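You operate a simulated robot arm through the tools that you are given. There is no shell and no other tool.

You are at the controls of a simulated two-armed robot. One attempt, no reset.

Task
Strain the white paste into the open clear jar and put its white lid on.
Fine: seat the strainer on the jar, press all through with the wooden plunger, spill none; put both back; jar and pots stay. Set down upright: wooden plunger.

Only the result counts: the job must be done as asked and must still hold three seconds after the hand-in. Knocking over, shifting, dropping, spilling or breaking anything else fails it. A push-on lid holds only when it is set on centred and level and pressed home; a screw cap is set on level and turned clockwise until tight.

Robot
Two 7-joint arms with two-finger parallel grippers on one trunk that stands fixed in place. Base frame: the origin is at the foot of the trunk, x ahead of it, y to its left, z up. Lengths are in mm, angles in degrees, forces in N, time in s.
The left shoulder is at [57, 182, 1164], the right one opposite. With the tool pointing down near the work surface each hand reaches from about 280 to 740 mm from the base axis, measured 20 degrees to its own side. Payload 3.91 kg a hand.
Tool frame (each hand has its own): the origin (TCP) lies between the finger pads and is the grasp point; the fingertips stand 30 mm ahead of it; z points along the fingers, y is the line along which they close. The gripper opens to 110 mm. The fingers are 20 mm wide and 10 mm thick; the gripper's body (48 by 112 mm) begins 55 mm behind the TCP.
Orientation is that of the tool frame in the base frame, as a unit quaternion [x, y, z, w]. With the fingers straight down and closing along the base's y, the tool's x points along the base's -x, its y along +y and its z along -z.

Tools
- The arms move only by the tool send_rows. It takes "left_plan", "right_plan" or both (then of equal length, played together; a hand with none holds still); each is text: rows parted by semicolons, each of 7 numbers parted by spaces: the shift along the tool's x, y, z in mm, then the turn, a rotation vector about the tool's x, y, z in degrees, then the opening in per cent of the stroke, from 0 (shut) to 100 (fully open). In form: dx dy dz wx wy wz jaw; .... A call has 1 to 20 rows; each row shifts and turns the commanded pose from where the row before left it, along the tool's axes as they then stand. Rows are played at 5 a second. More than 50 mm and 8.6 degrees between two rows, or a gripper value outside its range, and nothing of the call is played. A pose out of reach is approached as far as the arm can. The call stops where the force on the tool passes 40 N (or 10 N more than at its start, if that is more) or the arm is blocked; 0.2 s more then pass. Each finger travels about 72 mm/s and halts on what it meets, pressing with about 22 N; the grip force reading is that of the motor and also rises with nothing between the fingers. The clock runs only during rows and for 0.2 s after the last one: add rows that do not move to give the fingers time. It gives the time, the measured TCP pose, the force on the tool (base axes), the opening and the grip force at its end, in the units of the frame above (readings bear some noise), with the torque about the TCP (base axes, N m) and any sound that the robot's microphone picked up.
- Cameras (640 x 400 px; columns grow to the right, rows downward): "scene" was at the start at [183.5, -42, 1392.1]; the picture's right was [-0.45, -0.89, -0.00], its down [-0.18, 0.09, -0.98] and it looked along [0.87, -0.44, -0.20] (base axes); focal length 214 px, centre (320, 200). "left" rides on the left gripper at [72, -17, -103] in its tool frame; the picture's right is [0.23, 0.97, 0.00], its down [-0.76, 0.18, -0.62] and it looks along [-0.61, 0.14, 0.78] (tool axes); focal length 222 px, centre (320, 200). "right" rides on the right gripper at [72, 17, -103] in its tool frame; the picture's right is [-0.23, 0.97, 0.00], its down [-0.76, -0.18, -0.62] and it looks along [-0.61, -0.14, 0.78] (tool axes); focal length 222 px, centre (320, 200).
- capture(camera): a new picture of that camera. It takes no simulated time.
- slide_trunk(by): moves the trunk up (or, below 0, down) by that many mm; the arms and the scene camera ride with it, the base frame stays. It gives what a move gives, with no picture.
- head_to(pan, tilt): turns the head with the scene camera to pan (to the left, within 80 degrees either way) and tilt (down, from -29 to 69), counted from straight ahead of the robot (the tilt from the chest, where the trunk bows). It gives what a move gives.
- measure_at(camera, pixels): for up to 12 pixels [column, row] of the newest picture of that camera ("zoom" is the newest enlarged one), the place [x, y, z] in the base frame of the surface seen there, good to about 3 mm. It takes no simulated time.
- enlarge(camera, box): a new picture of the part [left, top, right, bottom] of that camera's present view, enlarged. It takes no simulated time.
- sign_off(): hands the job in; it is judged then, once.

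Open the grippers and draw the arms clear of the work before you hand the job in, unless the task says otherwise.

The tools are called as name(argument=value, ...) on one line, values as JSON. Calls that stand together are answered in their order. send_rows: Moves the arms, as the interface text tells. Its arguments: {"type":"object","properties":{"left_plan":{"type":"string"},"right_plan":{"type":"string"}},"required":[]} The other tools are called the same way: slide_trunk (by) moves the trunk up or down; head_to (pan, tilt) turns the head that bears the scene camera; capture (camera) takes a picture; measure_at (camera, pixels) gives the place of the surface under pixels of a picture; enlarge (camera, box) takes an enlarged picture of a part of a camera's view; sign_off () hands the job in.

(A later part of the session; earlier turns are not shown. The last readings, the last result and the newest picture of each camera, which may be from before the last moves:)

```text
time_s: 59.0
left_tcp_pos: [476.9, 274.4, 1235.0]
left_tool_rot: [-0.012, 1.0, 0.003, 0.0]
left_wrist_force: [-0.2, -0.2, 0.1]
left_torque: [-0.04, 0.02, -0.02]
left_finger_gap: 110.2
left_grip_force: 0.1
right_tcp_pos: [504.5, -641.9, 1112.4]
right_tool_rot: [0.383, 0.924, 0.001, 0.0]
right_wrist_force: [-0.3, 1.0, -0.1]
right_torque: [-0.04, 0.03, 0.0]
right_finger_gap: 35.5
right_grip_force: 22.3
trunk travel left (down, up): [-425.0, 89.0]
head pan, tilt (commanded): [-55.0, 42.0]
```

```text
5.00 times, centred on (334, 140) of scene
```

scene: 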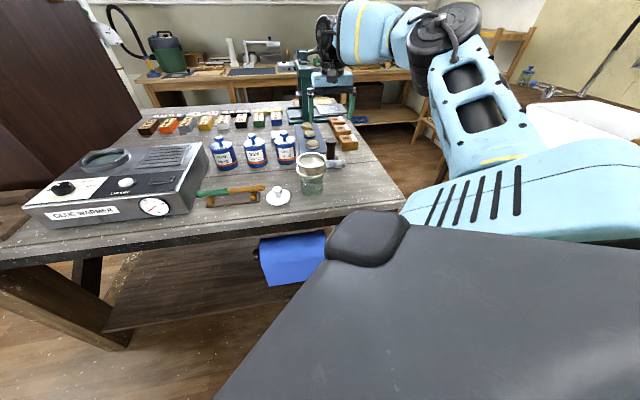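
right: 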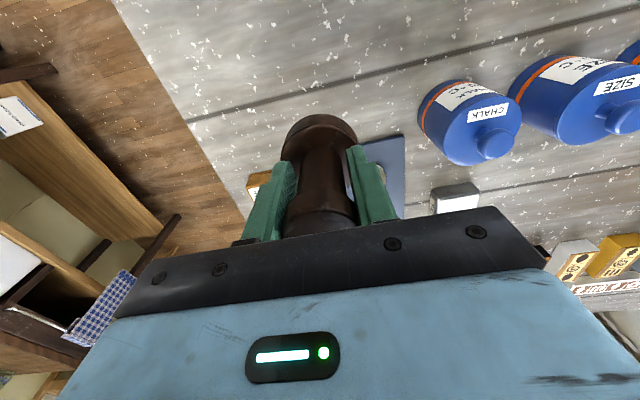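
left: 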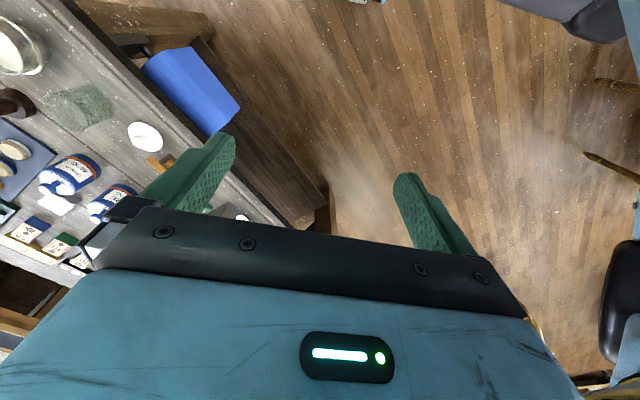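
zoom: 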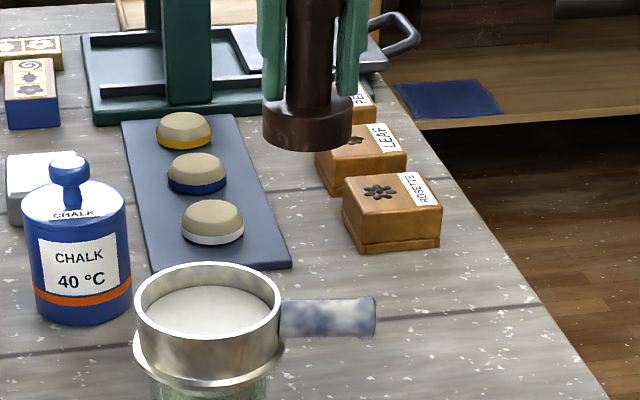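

The plunger hangs straight. I'll carry it over the strainer at about (467.5,-482), its bottom about 28 mm above the rim.

send_rows(right_plan="7 4.3 0 0 0 0 0; 11.1 6.9 0 0 0 0 0; 16.7 10.4 0 0 0 0 0; 20.9 13 0 0 0 0 0; 20.9 13 0 0 0 0 0; 20.9 13 0 0 0 0 0; 16.7 10.4 0 0 0 0 0; 12.5 7.8 0 0 0 0 0; 8.4 5.2 0 0 0 0 0; 4.2 2.6 0 0 0 0 0; 0 0 0 0 0 0 0; 0 0 0 0 0 0 0")

capture(camera="right")

enlarge(camera="scene", box=[264, 120, 360, 200])

```text
time_s: 61.5
left_tcp_pos: [478.1, 274.8, 1234.2]
left_tool_rot: [-0.012, 1.0, 0.003, 0.0]
left_wrist_force: [-1.2, 0.3, -0.6]
left_torque: [0.01, 0.01, 0.02]
left_finger_gap: 110.1
left_grip_force: 0.2
right_tcp_pos: [465.8, -480.9, 1113.8]
right_tool_rot: [0.383, 0.924, 0.0, 0.0]
right_wrist_force: [0.1, 0.2, -1.4]
right_torque: [0.0, 0.0, -0.01]
right_finger_gap: 35.5
right_grip_force: 22.4
trunk travel left (down, up): [-425.0, 89.0]
head pan, tilt (commanded): [-55.0, 42.0]
```

```text
taken
```

right: 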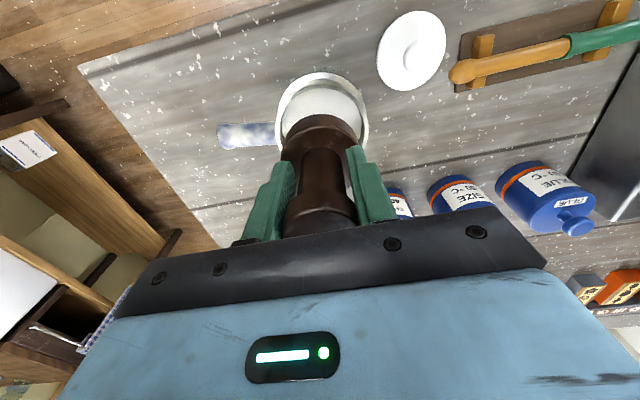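

```text
5.00 times, centred on (312, 160) of scene
```

zoom: 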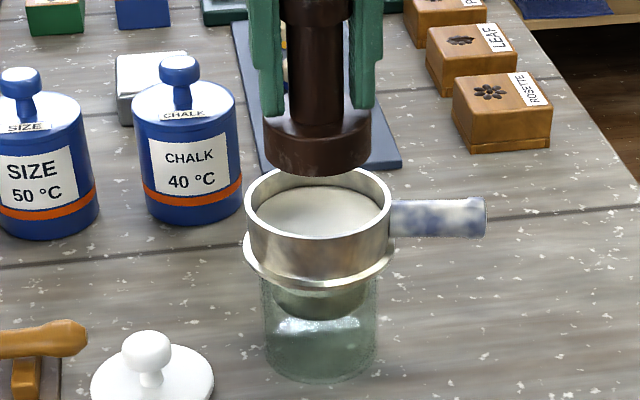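

Columns agree (plunger 317, strainer 318). I'll check the depth direction by measuring the rim and plunger base edges in the hand camera.

enlarge(camera="right", box=[264, 65, 376, 165])

measure_at(camera="zoom", pixels=[[334, 35], [250, 55], [420, 60], [180, 110], [490, 120], [160, 170], [500, 170], [505, 210], [330, 200], [250, 230], [400, 230], [330, 210]])

```text
4.00 times, centred on (320, 115) of right
```

zoom: 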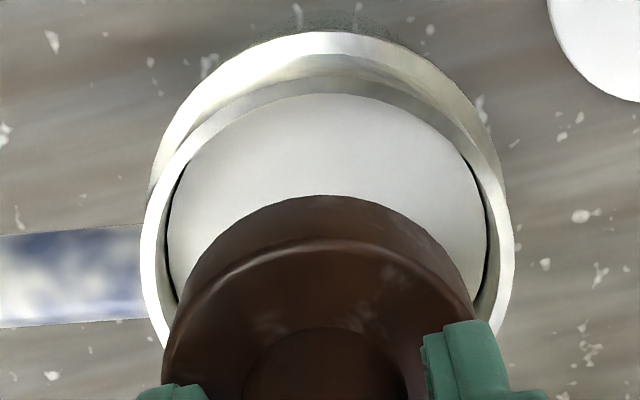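

```text
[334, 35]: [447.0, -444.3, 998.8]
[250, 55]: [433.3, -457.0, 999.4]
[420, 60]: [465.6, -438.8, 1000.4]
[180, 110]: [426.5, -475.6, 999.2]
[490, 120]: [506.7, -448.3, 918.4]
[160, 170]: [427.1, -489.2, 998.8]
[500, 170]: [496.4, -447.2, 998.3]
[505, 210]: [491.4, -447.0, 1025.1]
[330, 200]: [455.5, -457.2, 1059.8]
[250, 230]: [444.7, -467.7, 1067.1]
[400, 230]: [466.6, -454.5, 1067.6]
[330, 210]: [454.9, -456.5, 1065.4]
```

Plunger axis near (468,-480), strainer near (468.7,-482). I'll shift 2 mm and lower until the plunger is just above the paste (TCP about 1076).

send_rows(right_plan="-1.7 -1 2 0 0 0 0; 0 0 6 0 0 0 0; 0 0 8 0 0 0 0; 0 0 8 0 0 0 0; 0 0 7 0 0 0 0; 0 0 5 0 0 0 0; 0 0 2 0 0 0 0; 0 0 0 0 0 0 0")

capture(camera="right")

enlarge(camera="scene", box=[280, 130, 344, 200])

```text
time_s: 63.4
left_tcp_pos: [478.3, 274.6, 1234.5]
left_tool_rot: [-0.012, 1.0, 0.002, 0.0]
left_wrist_force: [-0.2, -0.1, 0.4]
left_torque: [-0.02, -0.04, -0.01]
left_finger_gap: 110.0
left_grip_force: 0.1
right_tcp_pos: [466.3, -483.2, 1075.7]
right_tool_rot: [0.383, 0.924, -0.001, -0.001]
right_wrist_force: [-0.1, 0.4, -1.0]
right_torque: [-0.02, 0.01, 0.0]
right_finger_gap: 35.5
right_grip_force: 22.1
trunk travel left (down, up): [-425.0, 89.0]
head pan, tilt (commanded): [-55.0, 42.0]
```

```text
taken
```

right: 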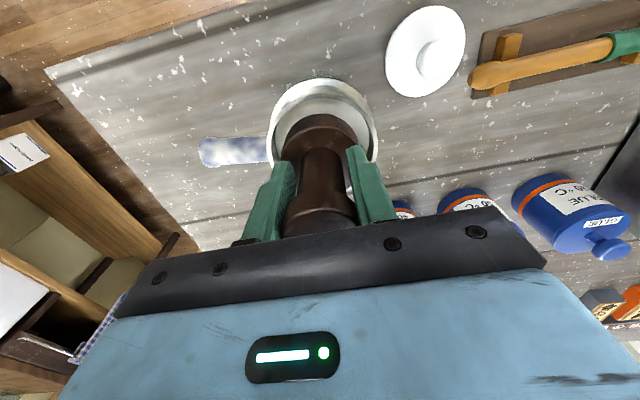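

```text
5.71 times, centred on (312, 165) of scene
```

zoom: 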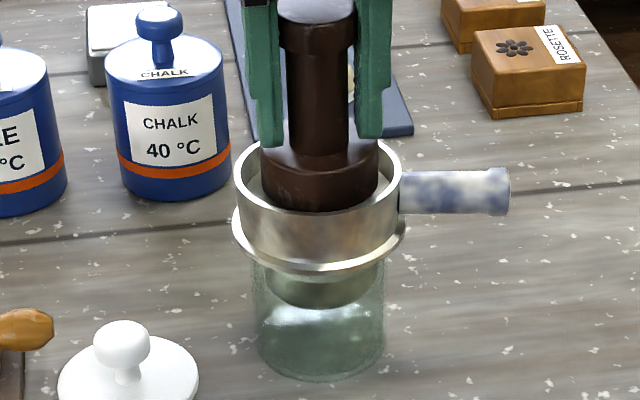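

The plunger is inside the rim and centred. I'll press down in 1.5 mm steps and watch the force and the jar.

send_rows(right_plan="0 0 1.5 0 0 0 0; 0 0 1.5 0 0 0 0; 0 0 1.5 0 0 0 0; 0 0 1.5 0 0 0 0; 0 0 1.5 0 0 0 0; 0 0 0 0 0 0 0")

enlarge(camera="scene", box=[280, 130, 344, 200])

```text
time_s: 64.8
left_tcp_pos: [477.9, 274.1, 1233.5]
left_tool_rot: [-0.012, 1.0, 0.003, 0.0]
left_wrist_force: [0.2, 0.2, -1.0]
left_torque: [0.0, 0.04, 0.0]
left_finger_gap: 110.1
left_grip_force: 0.1
right_tcp_pos: [467.0, -482.6, 1067.4]
right_tool_rot: [0.383, 0.924, 0.0, 0.0]
right_wrist_force: [-0.2, 0.4, -0.8]
right_torque: [-0.02, -0.04, 0.0]
right_finger_gap: 35.5
right_grip_force: 21.8
trunk travel left (down, up): [-425.0, 89.0]
head pan, tilt (commanded): [-55.0, 42.0]
```

```text
5.71 times, centred on (312, 165) of scene
```

zoom: 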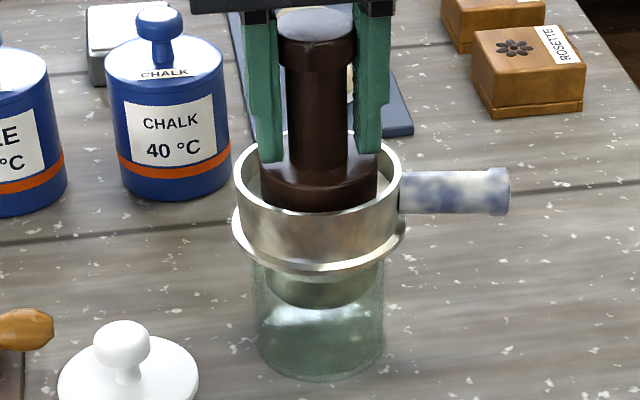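

Still no resistance at TCP 1067. I'll continue down in 1.5 mm steps.

send_rows(right_plan="0 0 1.5 0 0 0 0; 0 0 1.5 0 0 0 0; 0 0 1.5 0 0 0 0; 0 0 1.5 0 0 0 0; 0 0 0 0 0 0 0")

enlarge(camera="scene", box=[280, 130, 344, 200])

```text
time_s: 66.0
left_tcp_pos: [478.3, 273.9, 1235.0]
left_tool_rot: [-0.012, 1.0, 0.002, -0.001]
left_wrist_force: [-0.2, -1.0, -0.6]
left_torque: [0.0, 0.0, -0.03]
left_finger_gap: 110.2
left_grip_force: 0.0
right_tcp_pos: [467.1, -482.5, 1062.8]
right_tool_rot: [0.382, 0.924, 0.0, 0.0]
right_wrist_force: [0.0, 0.1, -1.6]
right_torque: [-0.01, 0.0, -0.02]
right_finger_gap: 35.5
right_grip_force: 22.0
trunk travel left (down, up): [-425.0, 89.0]
head pan, tilt (commanded): [-55.0, 42.0]
```

```text
5.71 times, centred on (312, 165) of scene
```

zoom: 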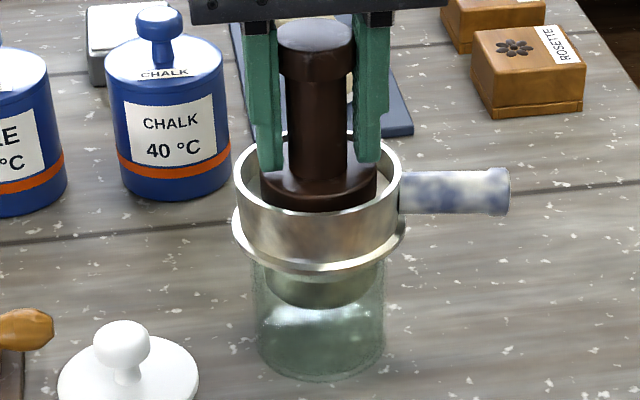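

The plunger moves without resistance. I'll continue in 2 mm steps.

send_rows(right_plan="0 0 1.5 0 0 0 0; 0 0 1.5 0 0 0 0; 0 0 1.5 0 0 0 0; 0 0 1.5 0 0 0 0; 0 0 1.5 0 0 0 0; 0 0 0 0 0 0 0")

enlarge(camera="scene", box=[280, 130, 344, 200])

```text
time_s: 67.3
left_tcp_pos: [478.0, 274.4, 1235.2]
left_tool_rot: [-0.011, 1.0, 0.001, 0.0]
left_wrist_force: [-0.1, 0.3, 0.2]
left_torque: [0.0, -0.01, -0.01]
left_finger_gap: 110.0
left_grip_force: 0.2
right_tcp_pos: [466.2, -482.9, 1056.4]
right_tool_rot: [0.383, 0.924, -0.001, 0.001]
right_wrist_force: [-0.5, -0.6, 3.8]
right_torque: [0.02, 0.04, -0.01]
right_finger_gap: 35.5
right_grip_force: 22.3
trunk travel left (down, up): [-425.0, 89.0]
head pan, tilt (commanded): [-55.0, 42.0]
```

```text
5.71 times, centred on (312, 165) of scene
```

zoom: 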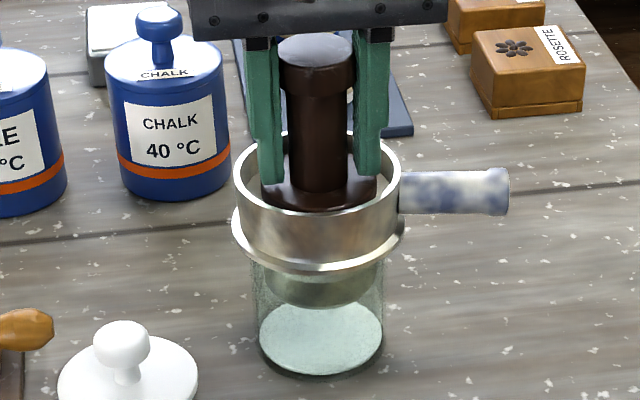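

Contact (about 5 N) at TCP 1056, and white paste now shows in the jar at (320,335). I'll press a bit more and hold.

send_rows(right_plan="0 0 1 0 0 0 0; 0 0 1 0 0 0 0; 0 0 1 0 0 0 0; 0 0 0 0 0 0 0; 0 0 0 0 0 0 0; 0 0 0 0 0 0 0")

enlarge(camera="scene", box=[280, 130, 344, 200])

enlarge(camera="right", box=[256, 80, 384, 180])

```text
time_s: 68.8
left_tcp_pos: [477.1, 275.7, 1234.2]
left_tool_rot: [-0.013, 1.0, 0.001, 0.0]
left_wrist_force: [0.3, 0.5, -0.2]
left_torque: [0.01, 0.01, 0.0]
left_finger_gap: 110.0
left_grip_force: 0.1
right_tcp_pos: [467.0, -482.5, 1053.0]
right_tool_rot: [0.383, 0.924, 0.0, 0.001]
right_wrist_force: [2.2, -2.1, 16.5]
right_torque: [-0.02, -0.08, -0.04]
right_finger_gap: 35.9
right_grip_force: 22.0
trunk travel left (down, up): [-425.0, 89.0]
head pan, tilt (commanded): [-55.0, 42.0]
```

```text
5.71 times, centred on (312, 165) of scene
```

zoom: 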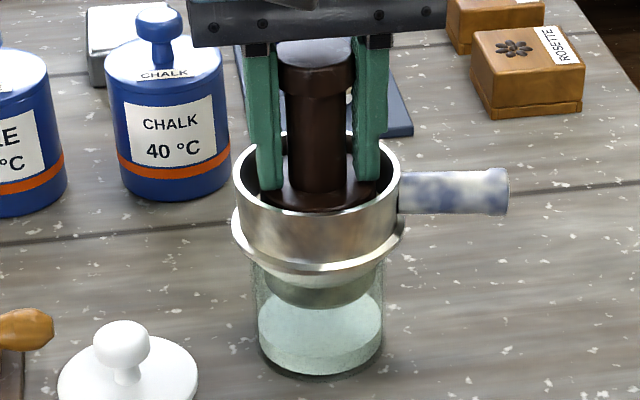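

```text
4.00 times, centred on (320, 130) of right
```

zoom: 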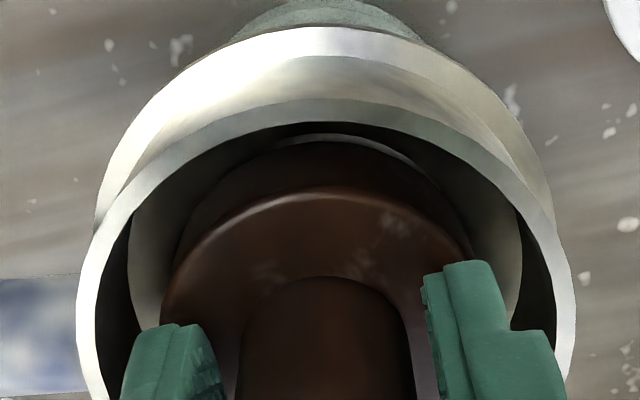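

At 16.5 N the paste level in the jar has risen visibly and the strainer is emptying. I'll hold the pressure for a second.

send_rows(right_plan="0 0 0 0 0 0 0; 0 0 0 0 0 0 0; 0 0 0 0 0 0 0; 0 0 0 0 0 0 0; 0 0 0 0 0 0 0")

enlarge(camera="scene", box=[280, 130, 344, 200])

enlarge(camera="right", box=[256, 80, 384, 180])

```text
time_s: 70.0
left_tcp_pos: [477.4, 275.8, 1235.1]
left_tool_rot: [-0.014, 1.0, 0.001, 0.0]
left_wrist_force: [-1.0, 0.8, -0.5]
left_torque: [-0.01, 0.0, 0.01]
left_finger_gap: 109.9
left_grip_force: 0.0
right_tcp_pos: [467.4, -481.9, 1052.8]
right_tool_rot: [0.383, 0.924, 0.0, 0.001]
right_wrist_force: [-0.1, -1.6, 15.0]
right_torque: [-0.01, -0.04, -0.04]
right_finger_gap: 35.5
right_grip_force: 21.9
trunk travel left (down, up): [-425.0, 89.0]
head pan, tilt (commanded): [-55.0, 42.0]
```

```text
5.71 times, centred on (312, 165) of scene
```

zoom: 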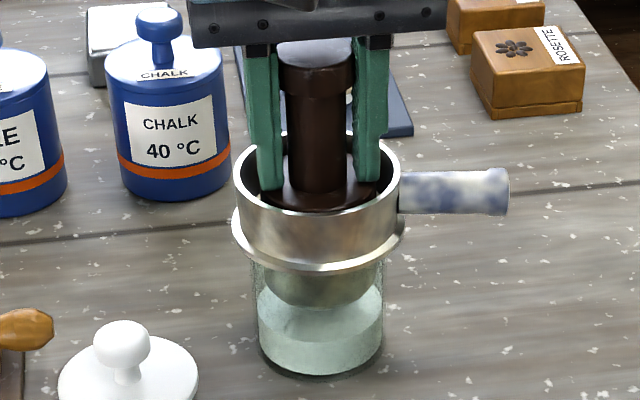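

```text
4.00 times, centred on (320, 130) of right
```

zoom: 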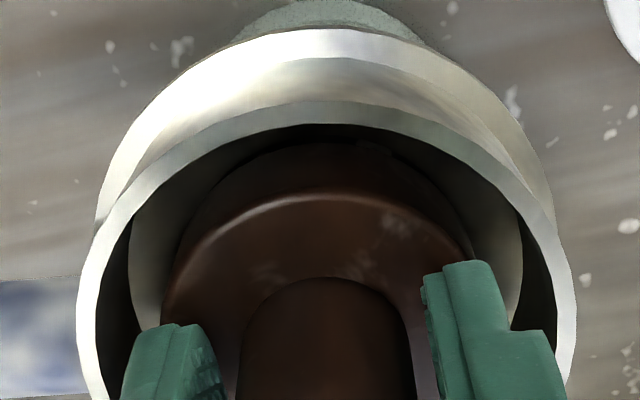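

The level in the jar is still rising. I'll keep holding a little longer.

send_rows(right_plan="0 0 0.3 0 0 0 0; 0 0 0 0 0 0 0; 0 0 0 0 0 0 0; 0 0 0 0 0 0 0; 0 0 0 0 0 0 0; 0 0 0 0 0 0 0; 0 0 0 0 0 0 0; 0 0 0 0 0 0 0; 0 0 0 0 0 0 0; 0 0 0 0 0 0 0")

enlarge(camera="scene", box=[280, 130, 344, 200])

enlarge(camera="right", box=[256, 80, 384, 180])

```text
time_s: 72.2
left_tcp_pos: [477.0, 274.9, 1234.6]
left_tool_rot: [-0.013, 1.0, 0.001, 0.0]
left_wrist_force: [-0.2, 0.9, 0.3]
left_torque: [0.0, 0.03, -0.01]
left_finger_gap: 110.0
left_grip_force: 0.0
right_tcp_pos: [466.5, -481.6, 1051.4]
right_tool_rot: [0.382, 0.924, 0.0, 0.0]
right_wrist_force: [-0.1, -2.2, 14.6]
right_torque: [0.1, -0.05, -0.03]
right_finger_gap: 35.5
right_grip_force: 22.1
trunk travel left (down, up): [-425.0, 89.0]
head pan, tilt (commanded): [-55.0, 42.0]
```

```text
5.71 times, centred on (312, 165) of scene
```

zoom: 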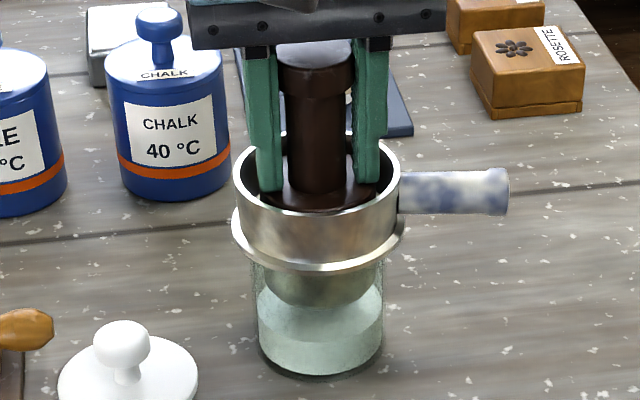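

```text
4.00 times, centred on (320, 130) of right
```

zoom: 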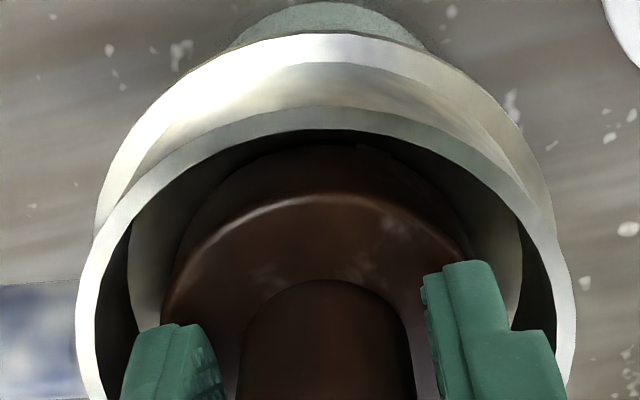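

The level looks settled. I'll lift the plunger slowly to look inside the strainer.

send_rows(right_plan="0 0 -2 0 0 0 0; 0 0 -3 0 0 0 0; 0 0 -5 0 0 0 0; 0 0 -6 0 0 0 0; 0 0 -8 0 0 0 0; 0 0 -10 0 0 0 0; 0 0 -10 0 0 0 0; 0 0 -10 0 0 0 0; 0 0 -6 0 0 0 0; 0 0 -3 0 0 0 0; 0 0 0 0 0 0 0")

enlarge(camera="scene", box=[280, 130, 344, 200])

enlarge(camera="right", box=[256, 60, 384, 160])

```text
time_s: 74.5
left_tcp_pos: [477.4, 274.4, 1234.4]
left_tool_rot: [-0.012, 1.0, 0.002, 0.0]
left_wrist_force: [0.8, 0.3, 0.0]
left_torque: [0.0, 0.03, 0.0]
left_finger_gap: 110.0
left_grip_force: 0.0
right_tcp_pos: [465.7, -483.9, 1114.5]
right_tool_rot: [0.383, 0.924, 0.0, 0.0]
right_wrist_force: [-0.1, 1.0, -0.4]
right_torque: [0.01, -0.01, 0.03]
right_finger_gap: 35.6
right_grip_force: 21.8
trunk travel left (down, up): [-425.0, 89.0]
head pan, tilt (commanded): [-55.0, 42.0]
```

```text
5.71 times, centred on (312, 165) of scene
```

zoom: 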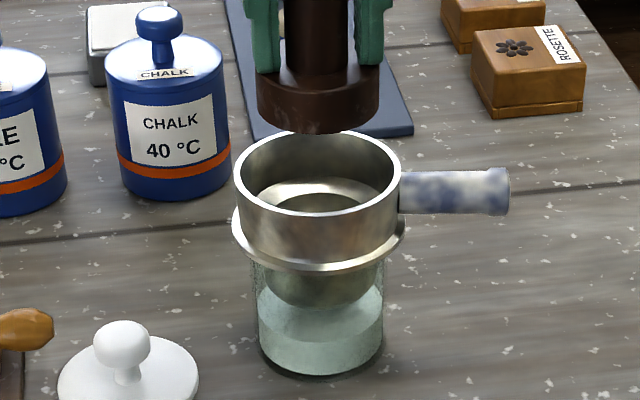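

```text
4.00 times, centred on (320, 110) of right
```

zoom: 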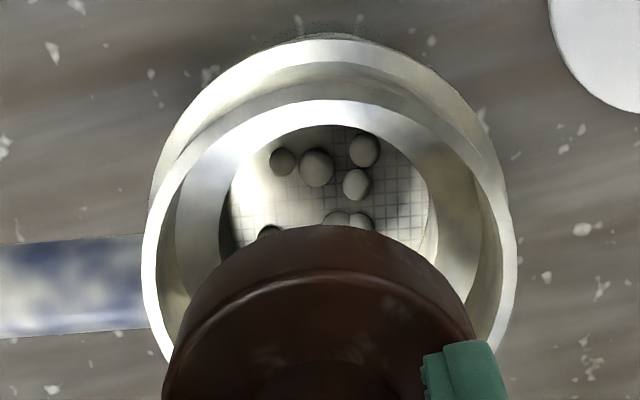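

The strainer now shows a mesh floor with several round lumps left on it. I'll shift the plunger aside by 35 mm to see the whole sieve.

send_rows(right_plan="-10 0 -3 0 0 0 0; -15 0 -5 0 0 0 0; -10 0 -2 0 0 0 0; 0 0 0 0 0 0 0; 0 0 0 0 0 0 0")

enlarge(camera="right", box=[272, 20, 368, 95])

enlarge(camera="scene", box=[290, 150, 338, 180])

```text
time_s: 75.8
left_tcp_pos: [477.6, 274.1, 1234.9]
left_tool_rot: [-0.012, 1.0, 0.002, 0.0]
left_wrist_force: [-0.3, -0.4, 0.0]
left_torque: [0.02, -0.02, 0.0]
left_finger_gap: 110.0
left_grip_force: 0.0
right_tcp_pos: [491.6, -508.3, 1124.2]
right_tool_rot: [0.383, 0.924, 0.001, 0.0]
right_wrist_force: [0.5, -0.5, -1.7]
right_torque: [0.02, -0.01, 0.02]
right_finger_gap: 35.4
right_grip_force: 22.5
trunk travel left (down, up): [-425.0, 89.0]
head pan, tilt (commanded): [-55.0, 42.0]
```

```text
5.33 times, centred on (320, 58) of right
```

zoom: 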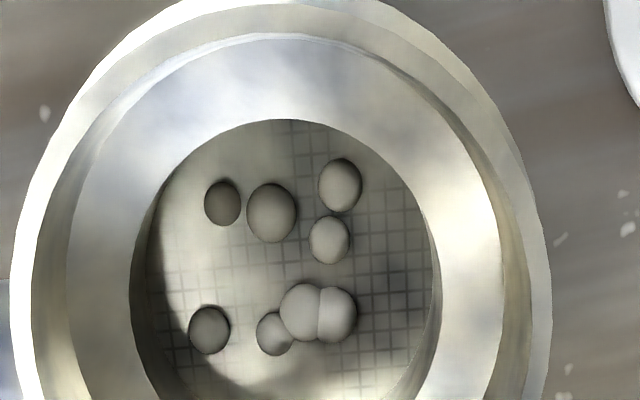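

```text
13.33 times, centred on (314, 165) of scene
```

zoom: 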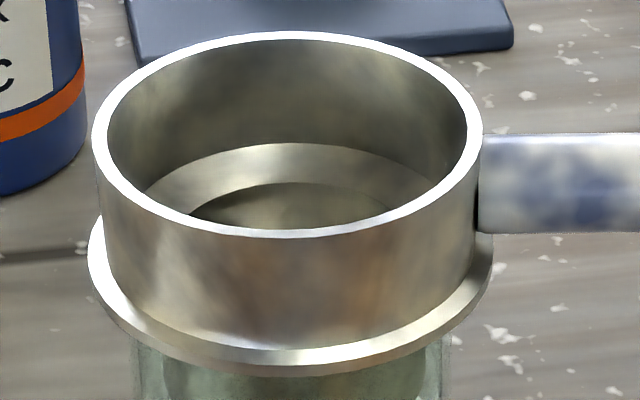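

The mesh lies deeper in the collar with about 8 lumps on it. I'll measure the shoulder, the inner bore edge, the lumps and the mesh.

measure_at(camera="right", pixels=[[320, 42], [295, 60], [340, 55], [345, 75], [310, 70], [313, 58], [321, 64], [318, 76], [301, 82], [330, 80], [300, 45], [345, 40]])

enlarge(camera="right", box=[272, 20, 368, 95])

measure_at(camera="zoom", pixels=[[290, 112], [215, 135], [370, 130], [145, 220], [425, 200], [447, 270], [122, 300], [290, 95], [100, 250], [470, 230], [320, 160], [380, 240]])

measure_at(camera="zoom", pixels=[[270, 210], [340, 183], [222, 200], [329, 238], [305, 310], [340, 315], [209, 328], [272, 335], [200, 260], [260, 270], [390, 330], [300, 375]])

```text
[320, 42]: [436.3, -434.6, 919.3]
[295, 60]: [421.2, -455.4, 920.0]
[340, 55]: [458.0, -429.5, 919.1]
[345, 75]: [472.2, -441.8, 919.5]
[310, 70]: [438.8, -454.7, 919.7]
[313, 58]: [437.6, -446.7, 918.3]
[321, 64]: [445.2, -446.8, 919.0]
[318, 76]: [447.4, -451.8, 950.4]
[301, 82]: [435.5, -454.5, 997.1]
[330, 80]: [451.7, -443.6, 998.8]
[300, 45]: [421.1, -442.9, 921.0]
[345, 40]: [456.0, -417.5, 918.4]
```

```text
5.33 times, centred on (320, 58) of right
```

zoom: 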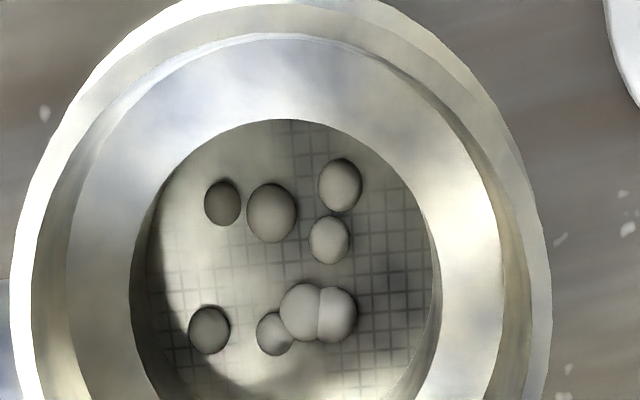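

```text
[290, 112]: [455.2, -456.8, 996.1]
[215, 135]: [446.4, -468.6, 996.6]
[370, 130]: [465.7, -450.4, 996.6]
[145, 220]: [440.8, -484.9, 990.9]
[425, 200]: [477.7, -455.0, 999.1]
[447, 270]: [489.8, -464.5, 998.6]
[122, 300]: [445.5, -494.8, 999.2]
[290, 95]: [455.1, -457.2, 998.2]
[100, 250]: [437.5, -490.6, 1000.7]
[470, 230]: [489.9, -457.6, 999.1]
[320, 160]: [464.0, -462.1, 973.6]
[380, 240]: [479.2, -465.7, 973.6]
```

```text
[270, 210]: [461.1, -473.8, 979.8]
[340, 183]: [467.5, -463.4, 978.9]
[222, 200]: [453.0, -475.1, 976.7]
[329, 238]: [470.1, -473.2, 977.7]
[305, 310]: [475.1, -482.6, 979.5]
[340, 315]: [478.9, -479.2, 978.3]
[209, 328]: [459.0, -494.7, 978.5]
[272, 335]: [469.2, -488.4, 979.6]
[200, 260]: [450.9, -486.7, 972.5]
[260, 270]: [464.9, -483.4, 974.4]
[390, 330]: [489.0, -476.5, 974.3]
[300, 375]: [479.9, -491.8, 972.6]
```

The mesh is at z about 973.5, 25 mm below a shoulder at 998.5, and the lumps reach 979. The plunger only sat on the shoulder, so it must go into the inner bore (about 51 mm wide) precisely centred. I'll turn the hand back to yaw 0 so that the hand camera gives a second alignment axis.

send_rows(right_plan="0 0 0 0 0 -7.5 0; 0 0 0 0 0 -7.5 0; 0 0 0 0 0 -7.5 0; 0 0 0 0 0 -7.5 0; 0 0 0 0 0 -7.5 0; 0 0 0 0 0 -7.5 0; 0 0 0 0 0 0 0; 0 0 0 0 0 0 0")

capture(camera="right")

enlarge(camera="scene", box=[274, 110, 370, 190])

```text
time_s: 77.5
left_tcp_pos: [478.6, 274.4, 1234.7]
left_tool_rot: [-0.013, 1.0, 0.003, 0.0]
left_wrist_force: [0.0, -0.8, -0.2]
left_torque: [0.0, 0.02, -0.01]
left_finger_gap: 110.0
left_grip_force: 0.0
right_tcp_pos: [492.6, -508.8, 1124.7]
right_tool_rot: [0.0, 1.0, 0.0, 0.0]
right_wrist_force: [0.5, -0.7, -0.1]
right_torque: [-0.01, 0.0, -0.01]
right_finger_gap: 35.6
right_grip_force: 21.4
trunk travel left (down, up): [-425.0, 89.0]
head pan, tilt (commanded): [-55.0, 42.0]
```

```text
taken
```

right: 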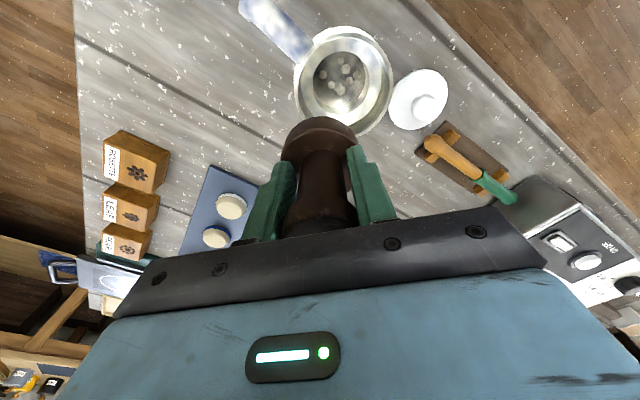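

```text
5.00 times, centred on (322, 150) of scene
```

zoom: 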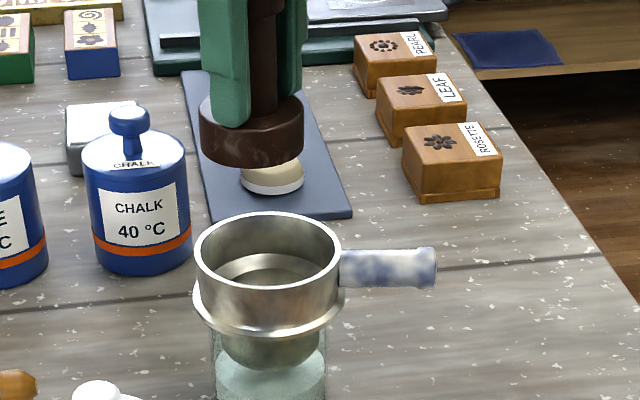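

From here the whole strainer is visible in the hand camera at (343,80). I'll enlarge it to get the bore ellipse exactly.

enlarge(camera="right", box=[283, 15, 403, 140])

enlarge(camera="scene", box=[290, 110, 354, 150])

```text
3.20 times, centred on (343, 78) of right
```

zoom: 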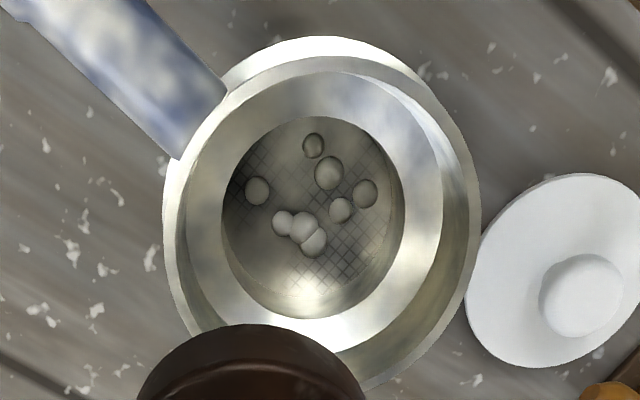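

```text
10.00 times, centred on (322, 130) of scene
```

zoom: 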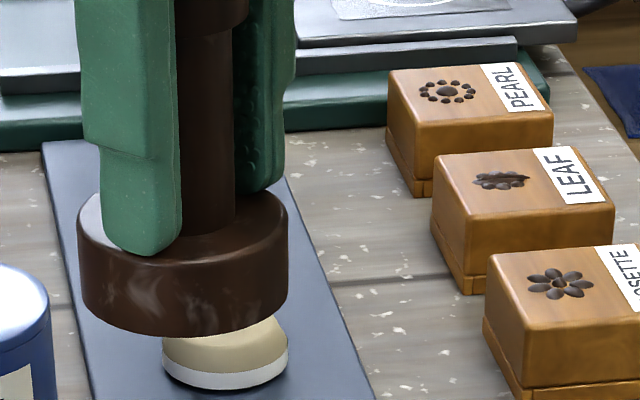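

The plunger (about 55 mm) is wider than the inner bore (about 51 mm), so it presses only down to the shoulder and the lumps look like what the sieve holds back. I'll zoom hard on the mesh and on the jar to see whether any paste remains.

enlarge(camera="right", box=[320, 48, 368, 118])

enlarge(camera="scene", box=[290, 160, 338, 200])

```text
5.71 times, centred on (344, 83) of right
```

zoom: 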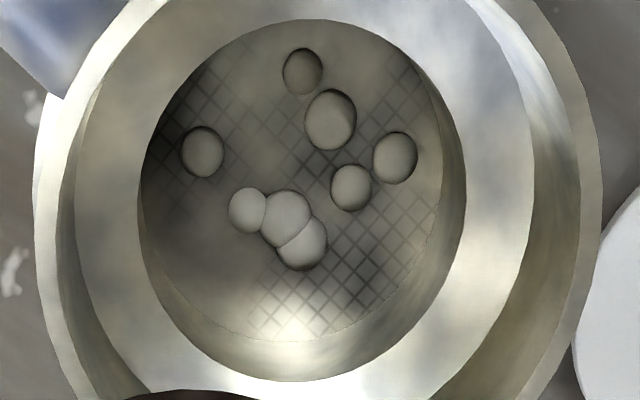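

```text
10.00 times, centred on (314, 180) of scene
```

zoom: 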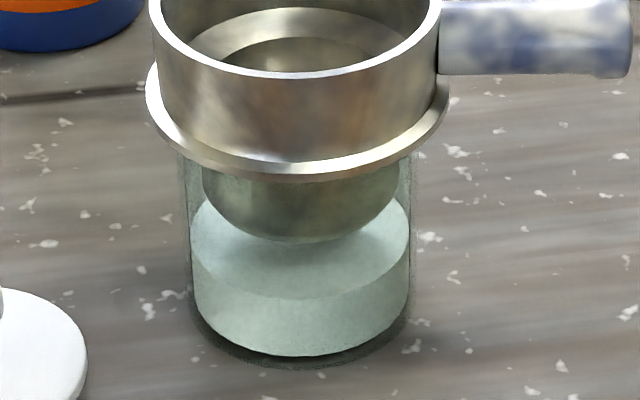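

The mesh is bare except for the retained lumps, and the jar holds a clear white layer. To be sure everything is through I'll press once more and compare the level, so I move the plunger back over the strainer.

measure_at(camera="zoom", pixels=[[230, 240], [260, 260], [300, 275], [340, 265], [370, 250], [300, 330], [260, 320], [340, 325]])

send_rows(right_plan="4 4.5 0 0 0 0 0; 8 8.5 0 0 0 0 0; 8 8.8 0 0 0 0 0; 5 5 0 0 0 0 0; 0 0 0 0 0 0 0; 0 0 0 0 0 0 0")

enlarge(camera="scene", box=[270, 120, 350, 200])

enlarge(camera="right", box=[256, 60, 384, 160])

```text
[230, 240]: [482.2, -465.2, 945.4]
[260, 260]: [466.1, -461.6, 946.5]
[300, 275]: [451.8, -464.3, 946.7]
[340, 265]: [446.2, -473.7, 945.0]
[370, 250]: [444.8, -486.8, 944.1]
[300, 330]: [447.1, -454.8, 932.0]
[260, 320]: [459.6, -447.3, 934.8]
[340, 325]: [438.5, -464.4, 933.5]
```

```text
time_s: 79.0
left_tcp_pos: [478.3, 274.4, 1235.3]
left_tool_rot: [-0.013, 1.0, 0.002, 0.0]
left_wrist_force: [0.4, 0.6, -0.7]
left_torque: [-0.01, 0.0, -0.01]
left_finger_gap: 110.1
left_grip_force: 0.1
right_tcp_pos: [466.5, -481.0, 1124.0]
right_tool_rot: [-0.001, 1.0, 0.0, 0.0]
right_wrist_force: [0.5, 0.4, -0.3]
right_torque: [-0.01, 0.0, -0.04]
right_finger_gap: 35.6
right_grip_force: 21.8
trunk travel left (down, up): [-425.0, 89.0]
head pan, tilt (commanded): [-55.0, 42.0]
```

```text
5.00 times, centred on (310, 160) of scene
```

zoom: 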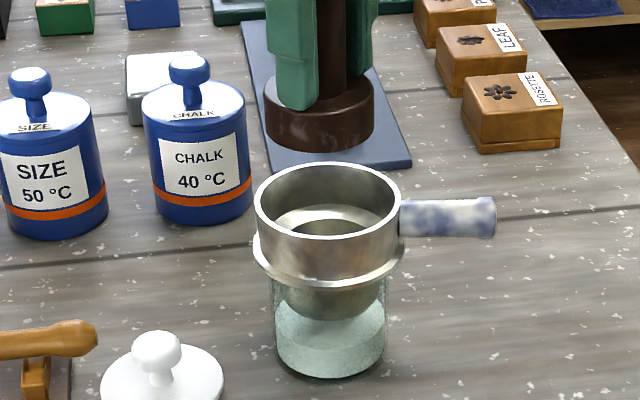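

```text
4.00 times, centred on (320, 110) of right
```

zoom: 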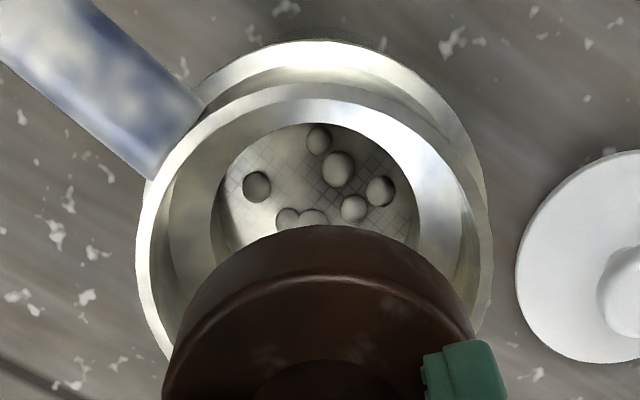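

The paste surface in the jar is at z about 945.5. I'll lower to just above the rim and check the alignment at equal height.

send_rows(right_plan="0.5 -1.5 5 0 0 0 0; 0 0 10 0 0 0 0; 0 0 12 0 0 0 0; 0 0 8 0 0 0 0; 0 0 4 0 0 0 0; 0 0 0 0 0 0 0; 0 0 0 0 0 0 0")

enlarge(camera="scene", box=[280, 130, 344, 180])

enlarge(camera="right", box=[256, 70, 384, 170])

```text
time_s: 80.5
left_tcp_pos: [478.0, 272.9, 1234.1]
left_tool_rot: [-0.013, 1.0, 0.002, 0.001]
left_wrist_force: [0.0, -0.3, -0.7]
left_torque: [0.0, 0.0, -0.01]
left_finger_gap: 110.1
left_grip_force: 0.0
right_tcp_pos: [467.1, -482.5, 1084.7]
right_tool_rot: [0.0, 1.0, 0.0, 0.001]
right_wrist_force: [0.3, 0.6, -0.5]
right_torque: [-0.03, -0.03, 0.01]
right_finger_gap: 35.6
right_grip_force: 21.9
trunk travel left (down, up): [-425.0, 89.0]
head pan, tilt (commanded): [-55.0, 42.0]
```

```text
8.00 times, centred on (312, 155) of scene
```

zoom: 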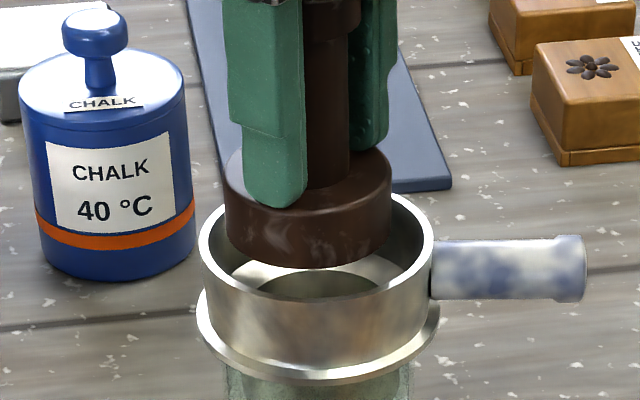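

```text
4.00 times, centred on (320, 120) of right
```

zoom: 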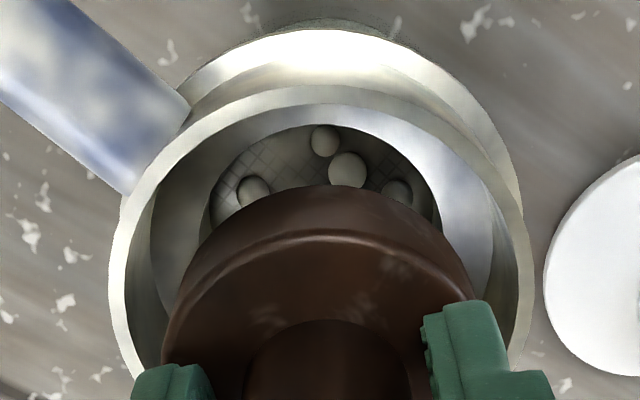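

Both cameras say the plunger axis sits about 2.8 mm too far in +x. I'll shift by that and lower into the strainer.

send_rows(right_plan="2.8 0.3 0 0 0 0 0; 0 0 5 0 0 0 0; 0 0 6 0 0 0 0; 0 0 6 0 0 0 0; 0 0 5 0 0 0 0; 0 0 3 0 0 0 0; 0 0 2 0 0 0 0; 0 0 0 0 0 0 0")

enlarge(camera="scene", box=[280, 130, 344, 200])

enlarge(camera="right", box=[256, 80, 384, 180])

```text
time_s: 82.3
left_tcp_pos: [477.6, 273.4, 1234.5]
left_tool_rot: [-0.012, 1.0, 0.003, -0.001]
left_wrist_force: [0.2, 0.1, 0.5]
left_torque: [0.01, 0.0, 0.04]
left_finger_gap: 109.7
left_grip_force: 0.0
right_tcp_pos: [462.3, -482.8, 1058.1]
right_tool_rot: [0.0, 1.0, 0.0, 0.0]
right_wrist_force: [-0.2, -0.1, -1.9]
right_torque: [-0.01, 0.01, -0.01]
right_finger_gap: 35.5
right_grip_force: 21.7
trunk travel left (down, up): [-425.0, 89.0]
head pan, tilt (commanded): [-55.0, 42.0]
```

```text
5.71 times, centred on (312, 165) of scene
```

zoom: 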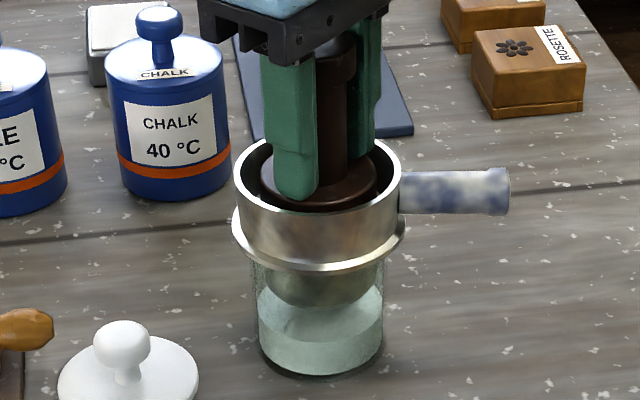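

```text
4.00 times, centred on (320, 130) of right
```

zoom: 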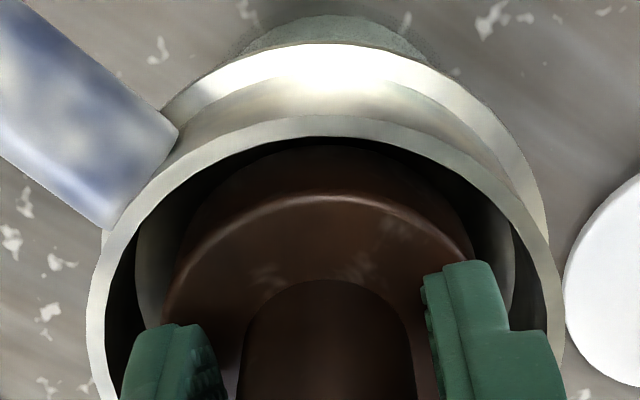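

Well centred in both views. I'll press down gently to the shoulder and see the force.

send_rows(right_plan="0 0 1.5 0 0 0 0; 0 0 1.5 0 0 0 0; 0 0 1.5 0 0 0 0; 0 0 1 0 0 0 0; 0 0 1 0 0 0 0; 0 0 1 0 0 0 0; 0 0 0 0 0 0 0")

enlarge(camera="scene", box=[280, 130, 344, 200])

```text
time_s: 84.0
left_tcp_pos: [477.9, 275.4, 1234.8]
left_tool_rot: [-0.012, 1.0, 0.002, 0.0]
left_wrist_force: [0.4, -0.1, 0.4]
left_torque: [0.01, -0.03, -0.01]
left_finger_gap: 110.3
left_grip_force: 0.0
right_tcp_pos: [464.6, -481.8, 1052.1]
right_tool_rot: [0.0, 1.0, 0.0, 0.001]
right_wrist_force: [-0.4, -0.6, 8.5]
right_torque: [0.07, 0.13, 0.02]
right_finger_gap: 35.4
right_grip_force: 21.4
trunk travel left (down, up): [-425.0, 89.0]
head pan, tilt (commanded): [-55.0, 42.0]
```

```text
5.71 times, centred on (312, 165) of scene
```

zoom: 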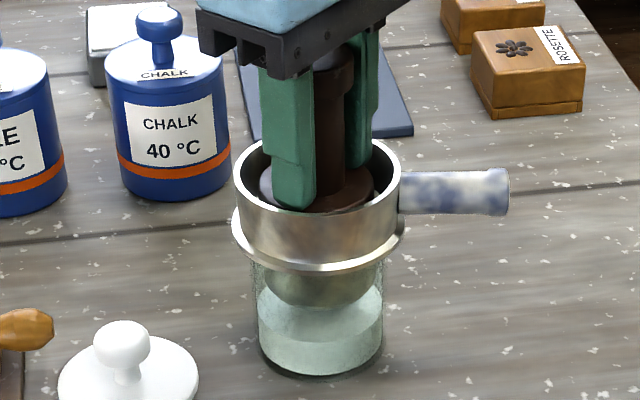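

Contact with the shoulder again (8.5 N). I'll press to about 20 N and hold for two seconds.

send_rows(right_plan="0 0 1 0 0 0 0; 0 0 1 0 0 0 0; 0 0 0.5 0 0 0 0; 0 0 0 0 0 0 0; 0 0 0 0 0 0 0; 0 0 0 0 0 0 0; 0 0 0 0 0 0 0; 0 0 0 0 0 0 0; 0 0 0 0 0 0 0; 0 0 0 0 0 0 0; 0 0 0 0 0 0 0")

enlarge(camera="scene", box=[290, 160, 338, 200])

measure_at(camera="zoom", pixels=[[230, 240], [260, 260], [300, 275], [340, 265], [370, 250], [300, 290], [260, 280], [340, 280]])

```text
time_s: 85.6
left_tcp_pos: [475.4, 275.8, 1234.5]
left_tool_rot: [-0.012, 1.0, 0.002, 0.001]
left_wrist_force: [0.0, -0.4, 1.0]
left_torque: [0.02, 0.0, 0.0]
left_finger_gap: 109.9
left_grip_force: 0.1
right_tcp_pos: [464.3, -481.0, 1052.1]
right_tool_rot: [-0.002, 1.0, 0.0, 0.004]
right_wrist_force: [-5.5, 0.7, 16.0]
right_torque: [0.11, 0.7, 0.04]
right_finger_gap: 35.7
right_grip_force: 22.3
trunk travel left (down, up): [-425.0, 89.0]
head pan, tilt (commanded): [-55.0, 42.0]
stopped in row 8 (right hand): the force on the tool passed its limit at 41 N (the readings are from after the stop); the commanded pose is now the measured one
```

```text
10.00 times, centred on (314, 180) of scene
```

zoom: 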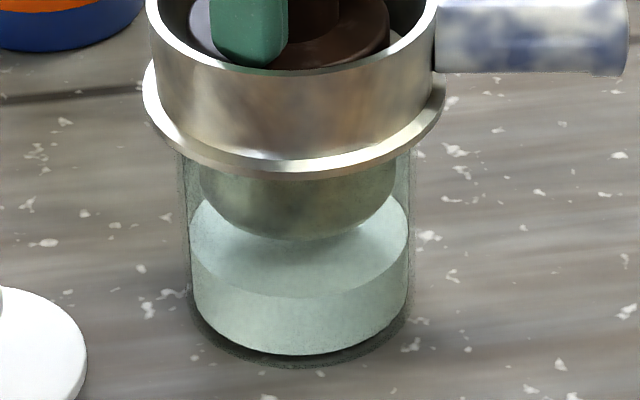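

```text
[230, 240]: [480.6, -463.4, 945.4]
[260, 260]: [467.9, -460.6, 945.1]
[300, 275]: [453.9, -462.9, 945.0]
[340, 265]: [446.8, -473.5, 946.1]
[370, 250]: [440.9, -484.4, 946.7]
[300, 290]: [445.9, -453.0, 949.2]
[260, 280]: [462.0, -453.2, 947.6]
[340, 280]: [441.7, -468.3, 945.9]
```

The level stays at 945.5, so all the paste is through; the press only loads the shoulder (a spike to 41 N stopped it). I'll back off and lift the plunger out slowly.

send_rows(right_plan="0 0 -1 0 0 0 0; 0 0 -2 0 0 0 0; 0 0 -3 0 0 0 0; 0 0 -5 0 0 0 0; 0 0 -7 0 0 0 0; 0 0 -9 0 0 0 0; 0 0 -10 0 0 0 0; 0 0 -10 0 0 0 0; 0 0 -10 0 0 0 0; 0 0 -8 0 0 0 0; 0 0 -5 0 0 0 0; 0 0 0 0 0 0 0")

enlarge(camera="scene", box=[270, 120, 350, 200])

capture(camera="right")

```text
time_s: 88.2
left_tcp_pos: [477.1, 274.6, 1234.7]
left_tool_rot: [-0.012, 1.0, 0.002, 0.001]
left_wrist_force: [-0.7, -0.2, 0.0]
left_torque: [-0.05, 0.01, 0.05]
left_finger_gap: 110.1
left_grip_force: 0.1
right_tcp_pos: [464.9, -483.3, 1118.0]
right_tool_rot: [0.0, 1.0, 0.0, 0.003]
right_wrist_force: [0.2, 0.4, -1.2]
right_torque: [0.01, 0.04, 0.01]
right_finger_gap: 35.7
right_grip_force: 22.5
trunk travel left (down, up): [-425.0, 89.0]
head pan, tilt (commanded): [-55.0, 42.0]
```

```text
5.00 times, centred on (310, 160) of scene
```

zoom: 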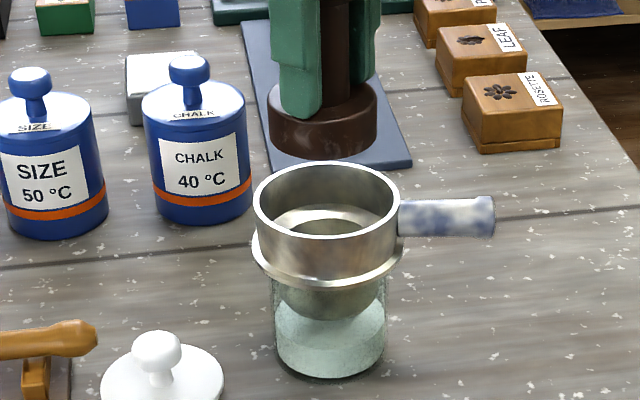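

```text
taken
```

right: 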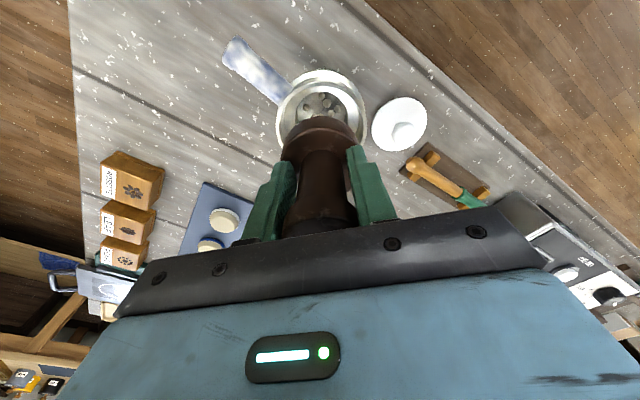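

The strainer and jar look unchanged and the plunger is straight. I'll turn the hand back to -45° (with a 0.3° levelling) and carry the plunger to its place at TCP (502.3,-641.4).

send_rows(right_plan="0 0 -4 0 0.3 0 0; 0 0 -3 0 0 7.5 0; 0 0 0 0 0 7.5 0; 0 0 0 0 0 7.5 0; 0 0 0 0 0 7.5 0; 0 0 0 0 0 7.5 0; 0 0 0 0 0 7.5 0; 0 0 0 0 0 0 0; 0 0 0 0 0 0 0")

capture(camera="right")

```text
time_s: 90.2
left_tcp_pos: [477.2, 274.4, 1235.2]
left_tool_rot: [-0.012, 1.0, 0.002, 0.0]
left_wrist_force: [0.6, -0.5, -0.5]
left_torque: [0.01, -0.01, 0.0]
left_finger_gap: 110.0
left_grip_force: 0.1
right_tcp_pos: [464.8, -483.8, 1126.5]
right_tool_rot: [0.383, 0.924, -0.001, 0.001]
right_wrist_force: [-0.4, -0.1, -1.1]
right_torque: [-0.02, -0.04, -0.04]
right_finger_gap: 35.5
right_grip_force: 22.0
trunk travel left (down, up): [-425.0, 89.0]
head pan, tilt (commanded): [-55.0, 42.0]
```

```text
taken
```

right: 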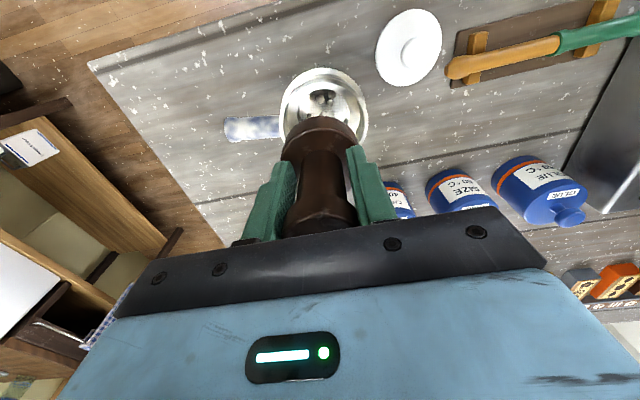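

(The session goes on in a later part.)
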